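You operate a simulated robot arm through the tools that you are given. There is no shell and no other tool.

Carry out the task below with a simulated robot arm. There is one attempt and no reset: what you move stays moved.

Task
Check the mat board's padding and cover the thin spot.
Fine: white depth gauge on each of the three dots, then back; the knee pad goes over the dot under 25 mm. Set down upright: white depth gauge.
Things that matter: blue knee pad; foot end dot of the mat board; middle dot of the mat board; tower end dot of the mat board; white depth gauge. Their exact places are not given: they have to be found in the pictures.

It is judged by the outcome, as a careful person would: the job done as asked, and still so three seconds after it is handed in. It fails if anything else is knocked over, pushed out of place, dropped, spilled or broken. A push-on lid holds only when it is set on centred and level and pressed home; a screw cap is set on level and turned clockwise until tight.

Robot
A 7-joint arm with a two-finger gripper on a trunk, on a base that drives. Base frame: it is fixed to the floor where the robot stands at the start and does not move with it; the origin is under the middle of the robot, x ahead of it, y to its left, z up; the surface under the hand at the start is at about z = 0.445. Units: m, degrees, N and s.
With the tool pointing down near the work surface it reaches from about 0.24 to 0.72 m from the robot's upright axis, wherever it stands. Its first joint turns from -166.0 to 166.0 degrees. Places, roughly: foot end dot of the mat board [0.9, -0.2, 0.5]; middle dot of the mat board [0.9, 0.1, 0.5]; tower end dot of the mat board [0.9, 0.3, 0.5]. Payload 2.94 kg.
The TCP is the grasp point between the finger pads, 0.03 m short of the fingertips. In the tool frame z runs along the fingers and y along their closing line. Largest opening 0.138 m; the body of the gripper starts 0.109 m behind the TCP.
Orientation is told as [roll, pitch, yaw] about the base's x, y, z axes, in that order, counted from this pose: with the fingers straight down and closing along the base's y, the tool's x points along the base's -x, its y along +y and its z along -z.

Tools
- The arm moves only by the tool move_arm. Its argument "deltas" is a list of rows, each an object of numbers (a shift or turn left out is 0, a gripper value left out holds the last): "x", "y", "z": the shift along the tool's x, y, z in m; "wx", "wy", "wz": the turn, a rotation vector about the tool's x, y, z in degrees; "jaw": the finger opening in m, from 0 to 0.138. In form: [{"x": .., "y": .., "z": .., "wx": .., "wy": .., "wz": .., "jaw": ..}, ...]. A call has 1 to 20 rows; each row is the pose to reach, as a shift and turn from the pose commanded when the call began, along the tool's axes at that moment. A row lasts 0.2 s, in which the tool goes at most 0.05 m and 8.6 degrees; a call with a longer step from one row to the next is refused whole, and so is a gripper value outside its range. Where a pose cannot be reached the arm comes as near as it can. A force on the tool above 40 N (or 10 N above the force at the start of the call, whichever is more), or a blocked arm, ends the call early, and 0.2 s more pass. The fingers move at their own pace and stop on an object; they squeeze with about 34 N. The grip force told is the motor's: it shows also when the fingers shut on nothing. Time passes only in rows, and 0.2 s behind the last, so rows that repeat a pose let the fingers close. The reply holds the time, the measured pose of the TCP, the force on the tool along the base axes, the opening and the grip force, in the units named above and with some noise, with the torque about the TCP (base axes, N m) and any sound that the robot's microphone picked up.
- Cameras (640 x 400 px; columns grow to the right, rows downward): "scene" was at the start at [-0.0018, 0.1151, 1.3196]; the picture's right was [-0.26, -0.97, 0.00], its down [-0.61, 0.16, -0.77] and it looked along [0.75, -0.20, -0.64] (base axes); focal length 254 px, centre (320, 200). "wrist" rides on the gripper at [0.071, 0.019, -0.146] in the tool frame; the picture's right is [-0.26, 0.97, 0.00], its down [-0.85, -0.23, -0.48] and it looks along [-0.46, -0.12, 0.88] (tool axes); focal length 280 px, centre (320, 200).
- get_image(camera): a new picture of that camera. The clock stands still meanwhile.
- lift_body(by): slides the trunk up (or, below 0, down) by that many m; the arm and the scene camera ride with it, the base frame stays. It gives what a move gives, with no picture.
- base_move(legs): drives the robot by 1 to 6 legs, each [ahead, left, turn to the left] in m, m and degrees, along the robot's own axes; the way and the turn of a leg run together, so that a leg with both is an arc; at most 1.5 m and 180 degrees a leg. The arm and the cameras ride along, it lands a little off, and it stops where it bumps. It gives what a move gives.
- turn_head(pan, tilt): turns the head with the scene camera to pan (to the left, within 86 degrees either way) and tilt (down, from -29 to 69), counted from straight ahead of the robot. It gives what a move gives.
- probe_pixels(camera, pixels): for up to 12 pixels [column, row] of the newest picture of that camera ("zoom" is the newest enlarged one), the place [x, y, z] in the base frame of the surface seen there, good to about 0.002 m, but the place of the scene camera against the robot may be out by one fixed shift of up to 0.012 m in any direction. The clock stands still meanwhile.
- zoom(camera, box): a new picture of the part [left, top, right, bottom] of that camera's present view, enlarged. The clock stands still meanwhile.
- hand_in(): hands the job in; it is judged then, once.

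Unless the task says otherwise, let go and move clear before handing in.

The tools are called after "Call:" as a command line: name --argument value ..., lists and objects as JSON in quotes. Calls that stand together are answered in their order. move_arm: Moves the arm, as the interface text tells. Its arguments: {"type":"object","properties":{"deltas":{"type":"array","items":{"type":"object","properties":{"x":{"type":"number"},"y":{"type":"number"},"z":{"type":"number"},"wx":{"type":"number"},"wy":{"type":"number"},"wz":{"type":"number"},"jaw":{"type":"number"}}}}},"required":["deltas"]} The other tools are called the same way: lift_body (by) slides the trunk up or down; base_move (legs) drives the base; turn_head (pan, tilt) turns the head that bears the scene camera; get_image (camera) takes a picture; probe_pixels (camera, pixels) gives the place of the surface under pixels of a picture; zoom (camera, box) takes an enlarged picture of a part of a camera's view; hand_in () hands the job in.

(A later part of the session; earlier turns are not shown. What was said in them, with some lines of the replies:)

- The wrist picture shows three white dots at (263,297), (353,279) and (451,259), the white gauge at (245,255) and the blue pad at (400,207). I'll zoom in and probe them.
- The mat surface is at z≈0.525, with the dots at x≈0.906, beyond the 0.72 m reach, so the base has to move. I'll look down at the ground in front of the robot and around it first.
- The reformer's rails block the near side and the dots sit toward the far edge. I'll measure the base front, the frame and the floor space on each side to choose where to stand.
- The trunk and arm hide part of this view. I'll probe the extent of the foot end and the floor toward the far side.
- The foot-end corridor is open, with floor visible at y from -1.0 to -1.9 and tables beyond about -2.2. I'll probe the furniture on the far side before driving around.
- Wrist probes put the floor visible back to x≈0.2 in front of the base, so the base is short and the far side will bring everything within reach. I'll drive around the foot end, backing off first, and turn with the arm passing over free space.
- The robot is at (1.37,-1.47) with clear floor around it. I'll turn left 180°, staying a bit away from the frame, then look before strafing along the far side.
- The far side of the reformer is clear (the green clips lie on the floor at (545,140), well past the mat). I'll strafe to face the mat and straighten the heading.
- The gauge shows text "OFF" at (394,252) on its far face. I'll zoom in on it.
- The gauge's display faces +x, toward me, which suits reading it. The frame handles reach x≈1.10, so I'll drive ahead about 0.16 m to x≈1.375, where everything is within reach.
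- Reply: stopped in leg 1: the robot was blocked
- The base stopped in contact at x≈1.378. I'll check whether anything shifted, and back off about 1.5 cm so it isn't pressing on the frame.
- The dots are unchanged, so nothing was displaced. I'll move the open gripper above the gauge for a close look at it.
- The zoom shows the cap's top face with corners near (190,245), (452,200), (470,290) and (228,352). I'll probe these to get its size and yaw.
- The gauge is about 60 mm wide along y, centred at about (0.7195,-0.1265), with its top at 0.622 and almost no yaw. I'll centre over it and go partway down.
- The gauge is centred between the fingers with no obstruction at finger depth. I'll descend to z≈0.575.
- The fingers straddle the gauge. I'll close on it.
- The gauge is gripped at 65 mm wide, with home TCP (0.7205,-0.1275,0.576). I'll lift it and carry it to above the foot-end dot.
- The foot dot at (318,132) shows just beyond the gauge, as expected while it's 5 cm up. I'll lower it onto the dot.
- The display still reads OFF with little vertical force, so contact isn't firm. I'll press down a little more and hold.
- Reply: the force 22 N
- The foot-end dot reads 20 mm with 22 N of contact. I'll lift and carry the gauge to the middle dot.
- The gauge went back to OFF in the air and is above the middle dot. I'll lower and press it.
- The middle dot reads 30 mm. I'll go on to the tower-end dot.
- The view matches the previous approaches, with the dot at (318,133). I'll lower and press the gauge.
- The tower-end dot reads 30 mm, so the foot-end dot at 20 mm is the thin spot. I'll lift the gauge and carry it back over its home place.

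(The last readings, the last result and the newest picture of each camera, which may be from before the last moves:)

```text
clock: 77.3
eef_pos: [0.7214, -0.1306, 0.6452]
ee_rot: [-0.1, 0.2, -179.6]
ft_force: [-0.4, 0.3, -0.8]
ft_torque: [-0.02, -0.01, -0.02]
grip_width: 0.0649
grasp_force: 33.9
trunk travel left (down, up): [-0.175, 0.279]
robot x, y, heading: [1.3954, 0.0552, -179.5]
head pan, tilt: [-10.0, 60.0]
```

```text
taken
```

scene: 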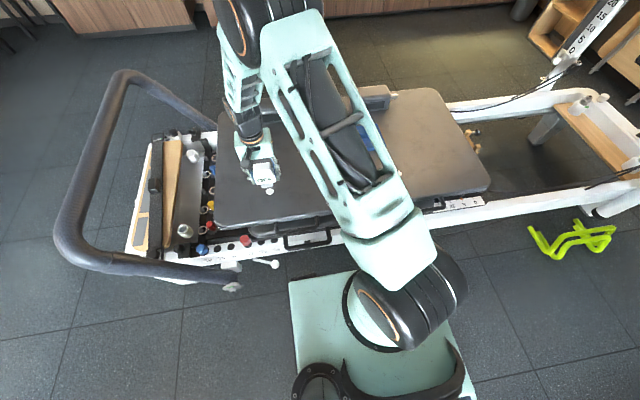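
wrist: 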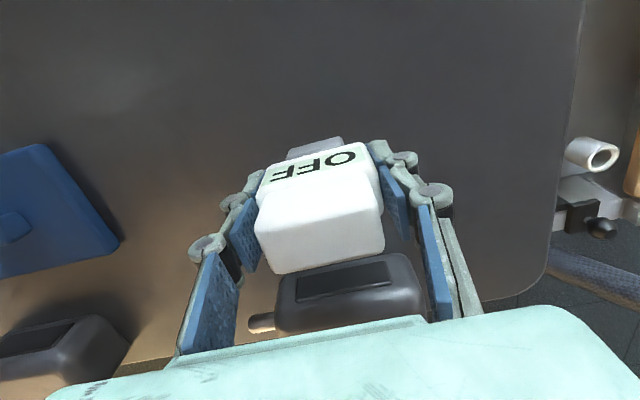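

I'm about 3 mm off home in y, so I'll correct that while lowering to just touch at z≈0.576.

Call:
move_arm --deltas '[{"x": -0.001, "y": -0.003, "z": 0.02}, {"x": -0.001, "y": -0.003, "z": 0.045}, {"x": -0.001, "y": -0.003, "z": 0.06}, {"x": -0.001, "y": -0.003, "z": 0.066}, {"x": -0.001, "y": -0.003, "z": 0.069}, {"x": -0.001, "y": -0.003, "z": 0.07}, {"x": -0.001, "y": -0.003, "z": 0.07}]'

Call:
get_image --camera "wrist"

```text
clock: 78.9
eef_pos: [0.721, -0.1258, 0.576]
ee_rot: [0.0, 0.0, -179.6]
ft_force: [-0.3, -0.2, -1.5]
ft_torque: [-0.02, -0.01, -0.01]
grip_width: 0.0652
grasp_force: 33.9
trunk travel left (down, up): [-0.175, 0.279]
robot x, y, heading: [1.3967, 0.056, -179.8]
head pan, tilt: [-10.0, 60.0]
```

```text
taken
```

wrist: 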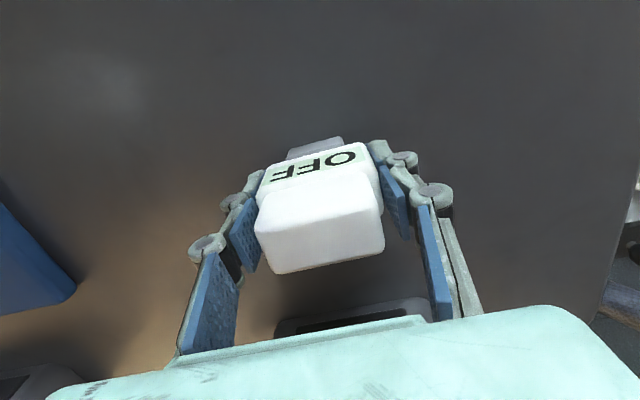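

There's no contact force yet (-1.5 N), so I'll ease down another millimetre or two.

Call:
move_arm --deltas '[{"z": 0.001}, {"z": 0.0015}, {"z": 0.0015}]'

```text
clock: 79.7
eef_pos: [0.7208, -0.127, 0.5742]
ee_rot: [-0.1, 0.0, -179.8]
ft_force: [0.9, 0.1, 2.7]
ft_torque: [0.04, 0.0, -0.01]
grip_width: 0.0651
grasp_force: 33.7
trunk travel left (down, up): [-0.175, 0.279]
robot x, y, heading: [1.3998, 0.058, -179.5]
head pan, tilt: [-10.0, 60.0]
```

There's light contact now (2.7 N), so the gauge stands on the mat. I'll open the fingers gently, then rise straight up.

Call:
move_arm --deltas '[{"jaw": 0.07}, {"jaw": 0.08}, {"jaw": 0.11}, {"jaw": 0.138}, {"jaw": 0.138}, {"jaw": 0.138}]'

Call:
get_image --camera "wrist"

Call:
move_arm --deltas '[{"z": -0.02}, {"z": -0.05}, {"z": -0.09}, {"z": -0.13}, {"x": 0.02, "z": -0.16}, {"x": 0.045, "z": -0.2}, {"x": 0.045, "z": -0.2}]'

Call:
get_image --camera "wrist"

```text
clock: 81.1
eef_pos: [0.7216, -0.1267, 0.5737]
ee_rot: [0.0, 0.0, -179.7]
ft_force: [0.5, -0.5, -0.8]
ft_torque: [-0.01, -0.02, 0.02]
grip_width: 0.1381
grasp_force: 0.1
trunk travel left (down, up): [-0.175, 0.279]
robot x, y, heading: [1.3988, 0.0543, -179.4]
head pan, tilt: [-10.0, 60.0]
```

```text
taken
```

wrist: 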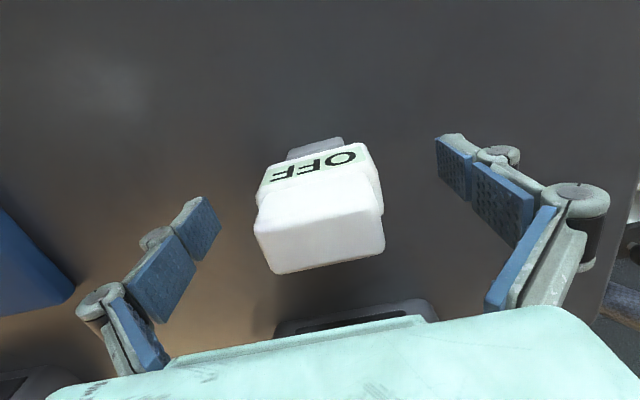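

```text
clock: 82.7
eef_pos: [0.765, -0.1262, 0.7724]
ee_rot: [0.0, 0.1, -179.7]
ft_force: [0.4, -0.7, 0.4]
ft_torque: [0.03, 0.0, 0.02]
grip_width: 0.1377
grasp_force: 0.2
trunk travel left (down, up): [-0.175, 0.279]
robot x, y, heading: [1.3964, 0.0573, -179.8]
head pan, tilt: [-10.0, 60.0]
```

```text
taken
```

wrist: 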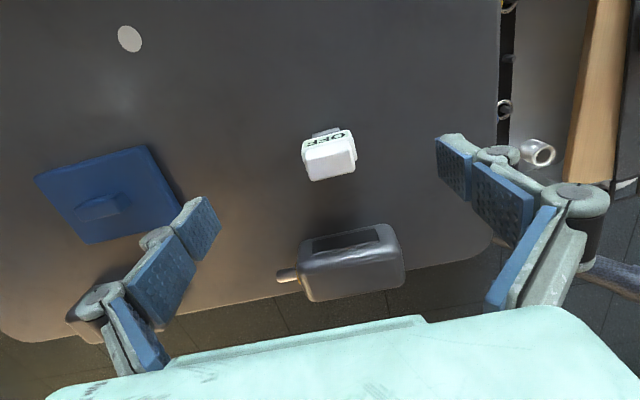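

The gauge stands upright at its original pixels, (328,155). Next I'll move above the knee pad to measure its handle.

Call:
move_arm --deltas '[{"y": -0.045}, {"y": -0.09}, {"y": -0.135}, {"y": -0.18}, {"y": -0.225}, {"y": -0.27}, {"y": -0.315}, {"y": -0.336}, {"y": -0.336}]'

Call:
get_image --camera "wrist"

Call:
zoom --camera "wrist" --box '[220, 80, 420, 205]'

```text
clock: 84.7
eef_pos: [0.7636, 0.2101, 0.7724]
ee_rot: [0.1, 0.1, -179.7]
ft_force: [-0.2, -0.2, 0.9]
ft_torque: [-0.04, 0.02, 0.03]
grip_width: 0.1376
grasp_force: 0.0
trunk travel left (down, up): [-0.175, 0.279]
robot x, y, heading: [1.397, 0.0594, -179.5]
head pan, tilt: [-10.0, 60.0]
```

```text
taken
```

wrist: 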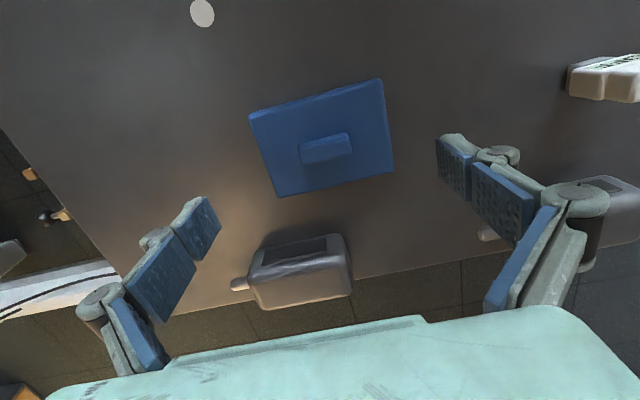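

```text
3.20 times, centred on (320, 142) of wrist
```

zoom: 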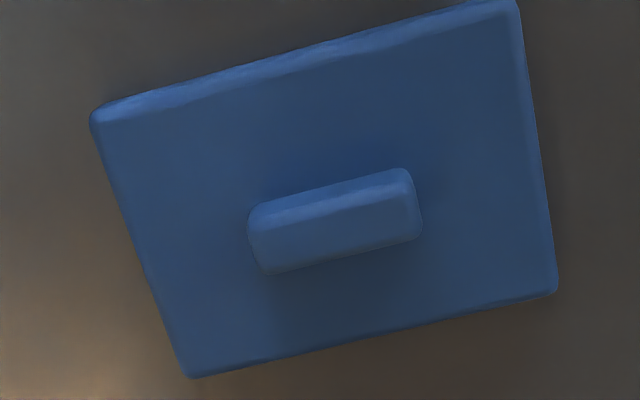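

Call:
probe_pixels --camera "zoom" --pixels '[[110, 120], [510, 12], [545, 285], [198, 365], [255, 235], [412, 190], [415, 235], [270, 268], [335, 230], [335, 205], [120, 130], [340, 310]]'

```text
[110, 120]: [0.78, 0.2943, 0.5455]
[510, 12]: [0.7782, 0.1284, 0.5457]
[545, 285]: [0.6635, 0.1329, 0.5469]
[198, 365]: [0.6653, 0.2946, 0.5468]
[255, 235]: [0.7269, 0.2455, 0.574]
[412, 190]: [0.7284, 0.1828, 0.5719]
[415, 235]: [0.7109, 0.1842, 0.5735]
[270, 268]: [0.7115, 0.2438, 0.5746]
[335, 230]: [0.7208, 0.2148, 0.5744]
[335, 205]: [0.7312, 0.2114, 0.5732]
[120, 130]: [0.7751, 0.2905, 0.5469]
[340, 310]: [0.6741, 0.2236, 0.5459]
```

The pad spans x 0.66–0.78 and y 0.127–0.298, and is about 20 mm thick. Its handle is 64×22 mm, centred at (0.721,0.2145), with its top at 0.574. I'll centre over the handle and descend to just above the pad.

Call:
move_arm --deltas '[{"x": -0.02, "y": -0.002, "z": 0.03}, {"x": -0.042, "y": -0.0045, "z": 0.07}, {"x": -0.042, "y": -0.0045, "z": 0.11}, {"x": -0.042, "y": -0.0045, "z": 0.13}, {"x": -0.042, "y": -0.0045, "z": 0.13}]'

Call:
get_image --camera "wrist"

```text
clock: 85.9
eef_pos: [0.7209, 0.2147, 0.6452]
ee_rot: [-0.1, 0.0, -179.6]
ft_force: [0.0, -0.2, -0.2]
ft_torque: [0.02, 0.03, 0.02]
grip_width: 0.1382
grasp_force: 0.0
trunk travel left (down, up): [-0.175, 0.279]
robot x, y, heading: [1.3917, 0.0582, -179.7]
head pan, tilt: [-10.0, 60.0]
```

```text
taken
```

wrist: 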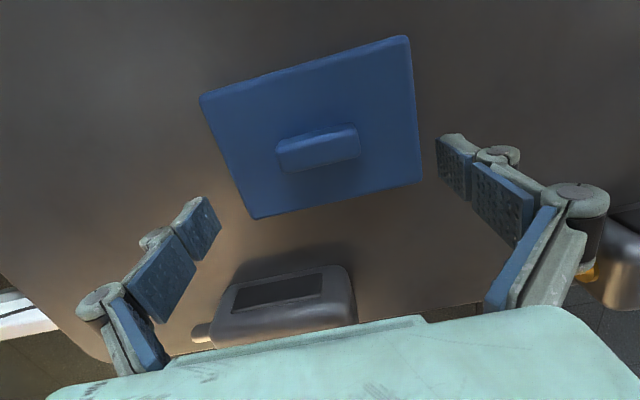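

The handle is centred between the fingers. I'll descend to z≈0.581 and close on its length.

Call:
move_arm --deltas '[{"z": 0.025, "jaw": 0.138}, {"z": 0.045, "jaw": 0.138}, {"z": 0.058, "jaw": 0.12}, {"z": 0.064, "jaw": 0.1}, {"z": 0.064, "jaw": 0.1}]'

Call:
get_image --camera "wrist"

```text
clock: 87.1
eef_pos: [0.722, 0.2154, 0.5807]
ee_rot: [0.1, -0.1, -179.7]
ft_force: [0.7, -0.1, -0.2]
ft_torque: [0.0, 0.02, 0.03]
grip_width: 0.0996
grasp_force: 0.0
trunk travel left (down, up): [-0.175, 0.279]
robot x, y, heading: [1.394, 0.0564, -179.5]
head pan, tilt: [-10.0, 60.0]
```

```text
taken
```

wrist: 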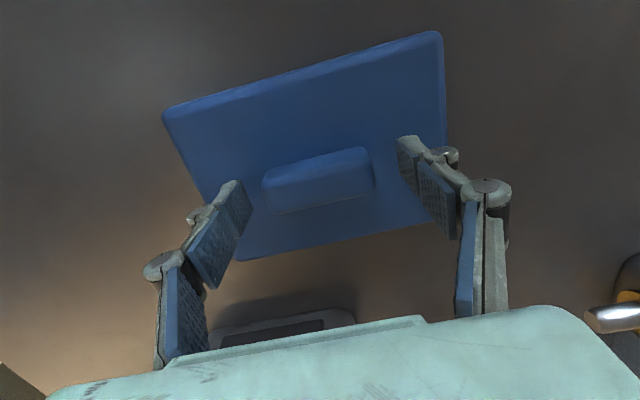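

Call:
move_arm --deltas '[{"jaw": 0.08}, {"jaw": 0.06}, {"jaw": 0.045}, {"jaw": 0.045}, {"jaw": 0.045}, {"jaw": 0.045}]'

Call:
get_image --camera "wrist"

```text
clock: 88.5
eef_pos: [0.7219, 0.2153, 0.5799]
ee_rot: [-0.1, 0.1, -179.8]
ft_force: [0.4, 2.9, 1.1]
ft_torque: [0.36, 0.01, -0.01]
grip_width: 0.069
grasp_force: 33.9
trunk travel left (down, up): [-0.175, 0.279]
robot x, y, heading: [1.3945, 0.0529, -179.4]
head pan, tilt: [-10.0, 60.0]
```

```text
taken
```

wrist: 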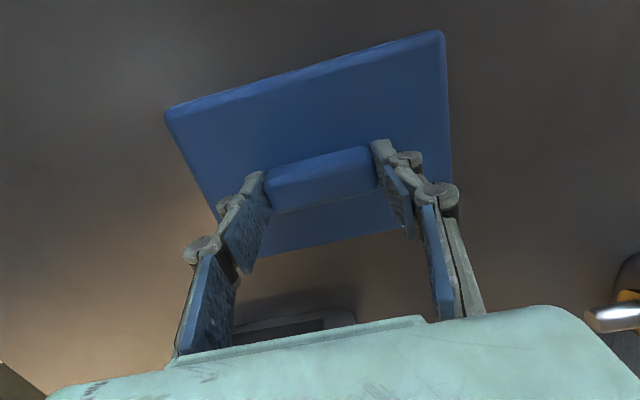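

The fingers stopped on the handle at 69 mm with 34 N. I'll lift straight up and check the pad hangs level.

Call:
move_arm --deltas '[{"z": -0.015}, {"z": -0.035}, {"z": -0.06}, {"z": -0.08}, {"z": -0.08}]'

Call:
get_image --camera "wrist"

Call:
get_image --camera "scene"

```text
clock: 89.7
eef_pos: [0.7227, 0.2149, 0.6607]
ee_rot: [0.0, 0.1, -179.8]
ft_force: [0.6, -0.2, -1.2]
ft_torque: [0.02, 0.01, 0.02]
grip_width: 0.0689
grasp_force: 33.4
trunk travel left (down, up): [-0.175, 0.279]
robot x, y, heading: [1.3921, 0.0549, -179.5]
head pan, tilt: [-10.0, 60.0]
```

```text
taken
```

wrist: 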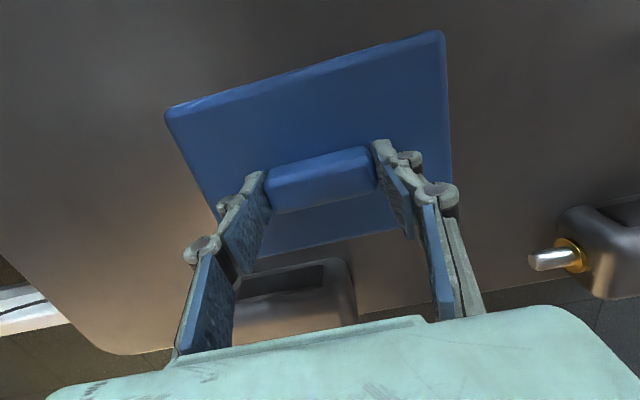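

```text
taken
```

scene: 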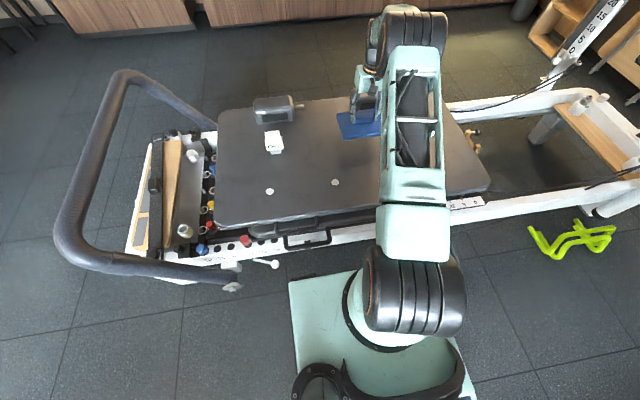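

The pad hangs level. I'll carry it toward me to x≈0.904 first, then along to the foot-end dot, clear of the gauge.

Call:
move_arm --deltas '[{"x": 0.04}, {"x": 0.08}, {"x": 0.12}, {"x": 0.16}, {"x": 0.181, "y": 0.02}, {"x": 0.181, "y": 0.06}, {"x": 0.181, "y": 0.1}, {"x": 0.181, "y": 0.14}, {"x": 0.181, "y": 0.18}, {"x": 0.181, "y": 0.22}, {"x": 0.181, "y": 0.26}, {"x": 0.181, "y": 0.3}, {"x": 0.181, "y": 0.34}, {"x": 0.181, "y": 0.37}, {"x": 0.181, "y": 0.379}, {"x": 0.181, "y": 0.379}]'

Call:
get_image --camera "wrist"

Call:
zoom --camera "scene" --box '[200, 80, 360, 240]'

```text
clock: 93.1
eef_pos: [0.9046, -0.164, 0.6589]
ee_rot: [0.0, 0.0, -179.7]
ft_force: [0.0, -0.5, -1.0]
ft_torque: [-0.02, 0.0, -0.02]
grip_width: 0.0689
grasp_force: 33.9
trunk travel left (down, up): [-0.175, 0.279]
robot x, y, heading: [1.3966, 0.0564, -179.4]
head pan, tilt: [-10.0, 60.0]
```

```text
taken
```

wrist: 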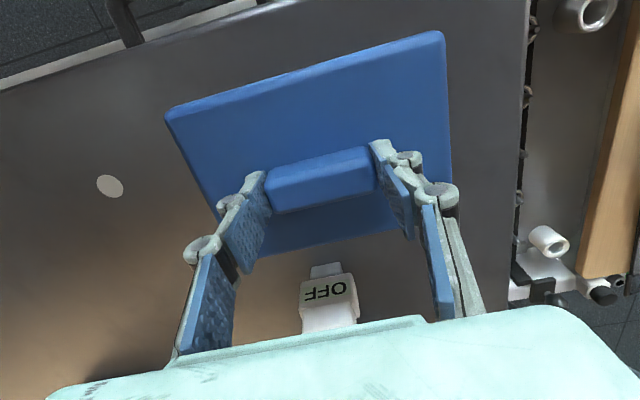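

```text
2.50 times, centred on (280, 160) of scene
```

zoom: 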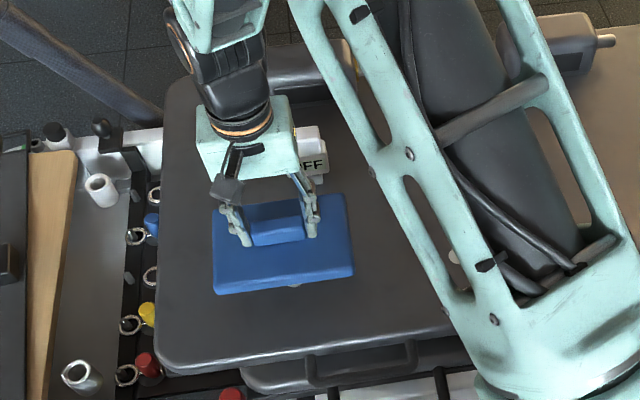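

The pad is over the foot dot, whose edge shows just at (295,287) in the zoom because the pad is still raised. The gauge is clear behind it, so I'll lower to contact.

Call:
move_arm --deltas '[{"z": 0.025}, {"z": 0.05}, {"z": 0.066}, {"z": 0.073}, {"z": 0.076}, {"z": 0.0785}, {"z": 0.0785}]'

```text
clock: 94.7
eef_pos: [0.9053, -0.1635, 0.5815]
ee_rot: [0.0, 0.2, -179.6]
ft_force: [-0.3, -1.1, -1.2]
ft_torque: [-0.01, -0.02, 0.01]
grip_width: 0.069
grasp_force: 34.1
trunk travel left (down, up): [-0.175, 0.279]
robot x, y, heading: [1.3955, 0.0565, -179.7]
head pan, tilt: [-10.0, 60.0]
```

There's still no contact, so I'll ease down 2 mm more.

Call:
move_arm --deltas '[{"z": 0.001}, {"z": 0.002}, {"z": 0.0025}, {"z": 0.0025}]'

Call:
get_image --camera "wrist"

```text
clock: 95.7
eef_pos: [0.9051, -0.1626, 0.5812]
ee_rot: [0.0, 0.0, -179.7]
ft_force: [2.5, 2.2, 13.2]
ft_torque: [0.36, -0.23, -0.01]
grip_width: 0.0691
grasp_force: 33.9
trunk travel left (down, up): [-0.175, 0.279]
robot x, y, heading: [1.3958, 0.0577, -179.7]
head pan, tilt: [-10.0, 60.0]
```

```text
taken
```

wrist: 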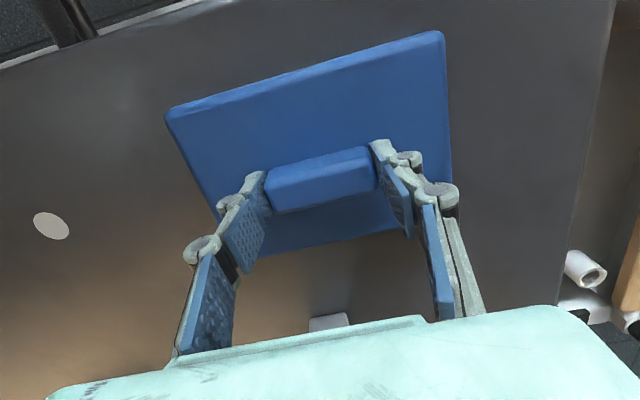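

The pad rests on the mat with 13 N of contact. I'll open, rise straight up, move clear, and look.

Call:
move_arm --deltas '[{"jaw": 0.075}, {"jaw": 0.085}, {"jaw": 0.1}, {"jaw": 0.12}, {"jaw": 0.12}]'

Call:
move_arm --deltas '[{"z": -0.02}, {"z": -0.05}, {"z": -0.09}, {"z": -0.13}, {"z": -0.17}, {"z": -0.21}, {"z": -0.25}, {"z": -0.29}, {"z": -0.29}]'

Call:
get_image --camera "wrist"

Call:
get_image --camera "scene"

```text
clock: 96.9
eef_pos: [0.9054, -0.1636, 0.5796]
ee_rot: [0.0, 0.0, -179.7]
ft_force: [-0.2, 0.3, -0.9]
ft_torque: [-0.01, -0.02, -0.01]
grip_width: 0.1202
grasp_force: 0.0
trunk travel left (down, up): [-0.175, 0.279]
robot x, y, heading: [1.3924, 0.052, -179.7]
head pan, tilt: [-10.0, 60.0]
```

```text
clock: 98.9
eef_pos: [0.9052, -0.1623, 0.8697]
ee_rot: [0.1, 0.1, -179.6]
ft_force: [-0.4, 0.3, 0.1]
ft_torque: [-0.01, -0.02, 0.0]
grip_width: 0.1199
grasp_force: 0.1
trunk travel left (down, up): [-0.175, 0.279]
robot x, y, heading: [1.3938, 0.058, -179.6]
head pan, tilt: [-10.0, 60.0]
```

```text
taken
```

wrist: 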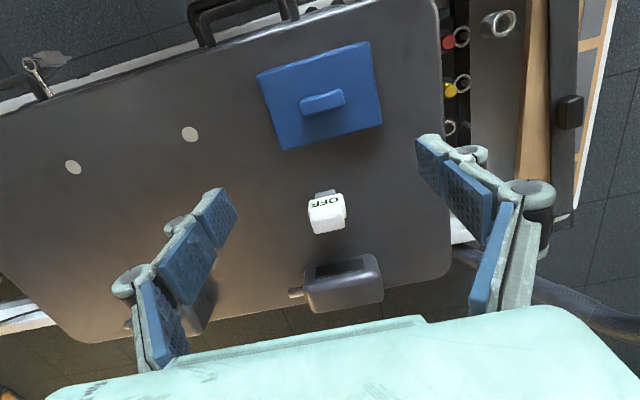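

```text
taken
```

scene: 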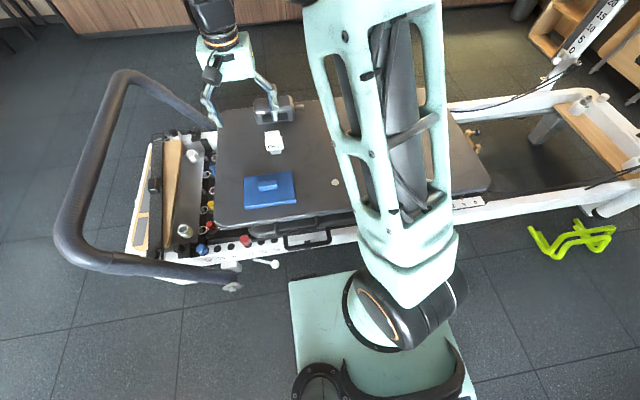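

The pad covers the foot-end dot, the other two dots at (190,134) and (73,167) are uncovered, and the gauge stands upright at (327,213). I'll verify the positions.

Call:
probe_pixels --camera "wrist" --pixels '[[262, 78], [367, 46], [379, 120], [287, 146], [322, 101], [190, 134], [73, 167], [327, 220], [345, 270]]'

Call:
zoom --camera "wrist" --box '[240, 30, 400, 250]'

```text
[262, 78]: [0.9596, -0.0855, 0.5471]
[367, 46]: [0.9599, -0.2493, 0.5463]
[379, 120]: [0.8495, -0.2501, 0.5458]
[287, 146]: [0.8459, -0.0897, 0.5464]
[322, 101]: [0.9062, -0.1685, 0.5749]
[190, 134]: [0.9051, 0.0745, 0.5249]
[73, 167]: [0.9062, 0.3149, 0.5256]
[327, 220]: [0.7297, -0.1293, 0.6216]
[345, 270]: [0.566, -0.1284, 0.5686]
```

```text
1.82 times, centred on (320, 140) of wrist
```

zoom: 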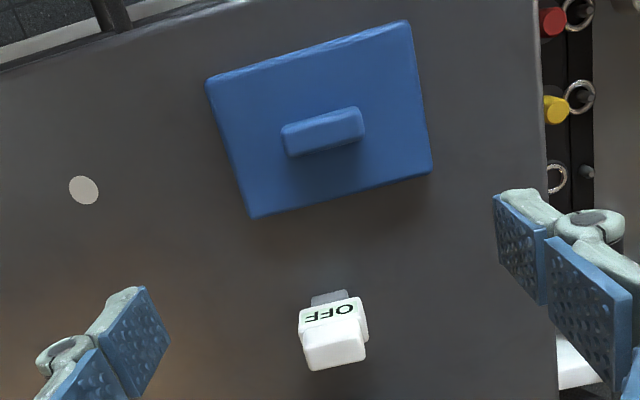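

The pad is flat and centred at about (0.904,-0.168), right over the 20 mm dot. The gauge is back upright at home, and the arm is clear, so I'll hand in.

Call:
hand_in

```text
The job is handed in.
```

I measured all three dots, and the thin spot is the foot end dot, so the blue knee pad now covers it.

| Dot | Reading |
|---|---|
| Foot end | 20 mm |
| Middle | 30 mm |
| Tower end | 30 mm |

- **Knee pad:** it lies flat on the mat and is centred over the foot end dot to within about 3 mm.
- **Depth gauge:** it stands upright back in its original place, and its display reads OFF.
- **Base contact:** the base touched the reformer (the frame holding the mat board) while I was driving in. I backed off straight away. Probes of the dots, taken before backing off and again at the end, showed the mat had not moved.

The arm was clear of everything when I handed the job in.
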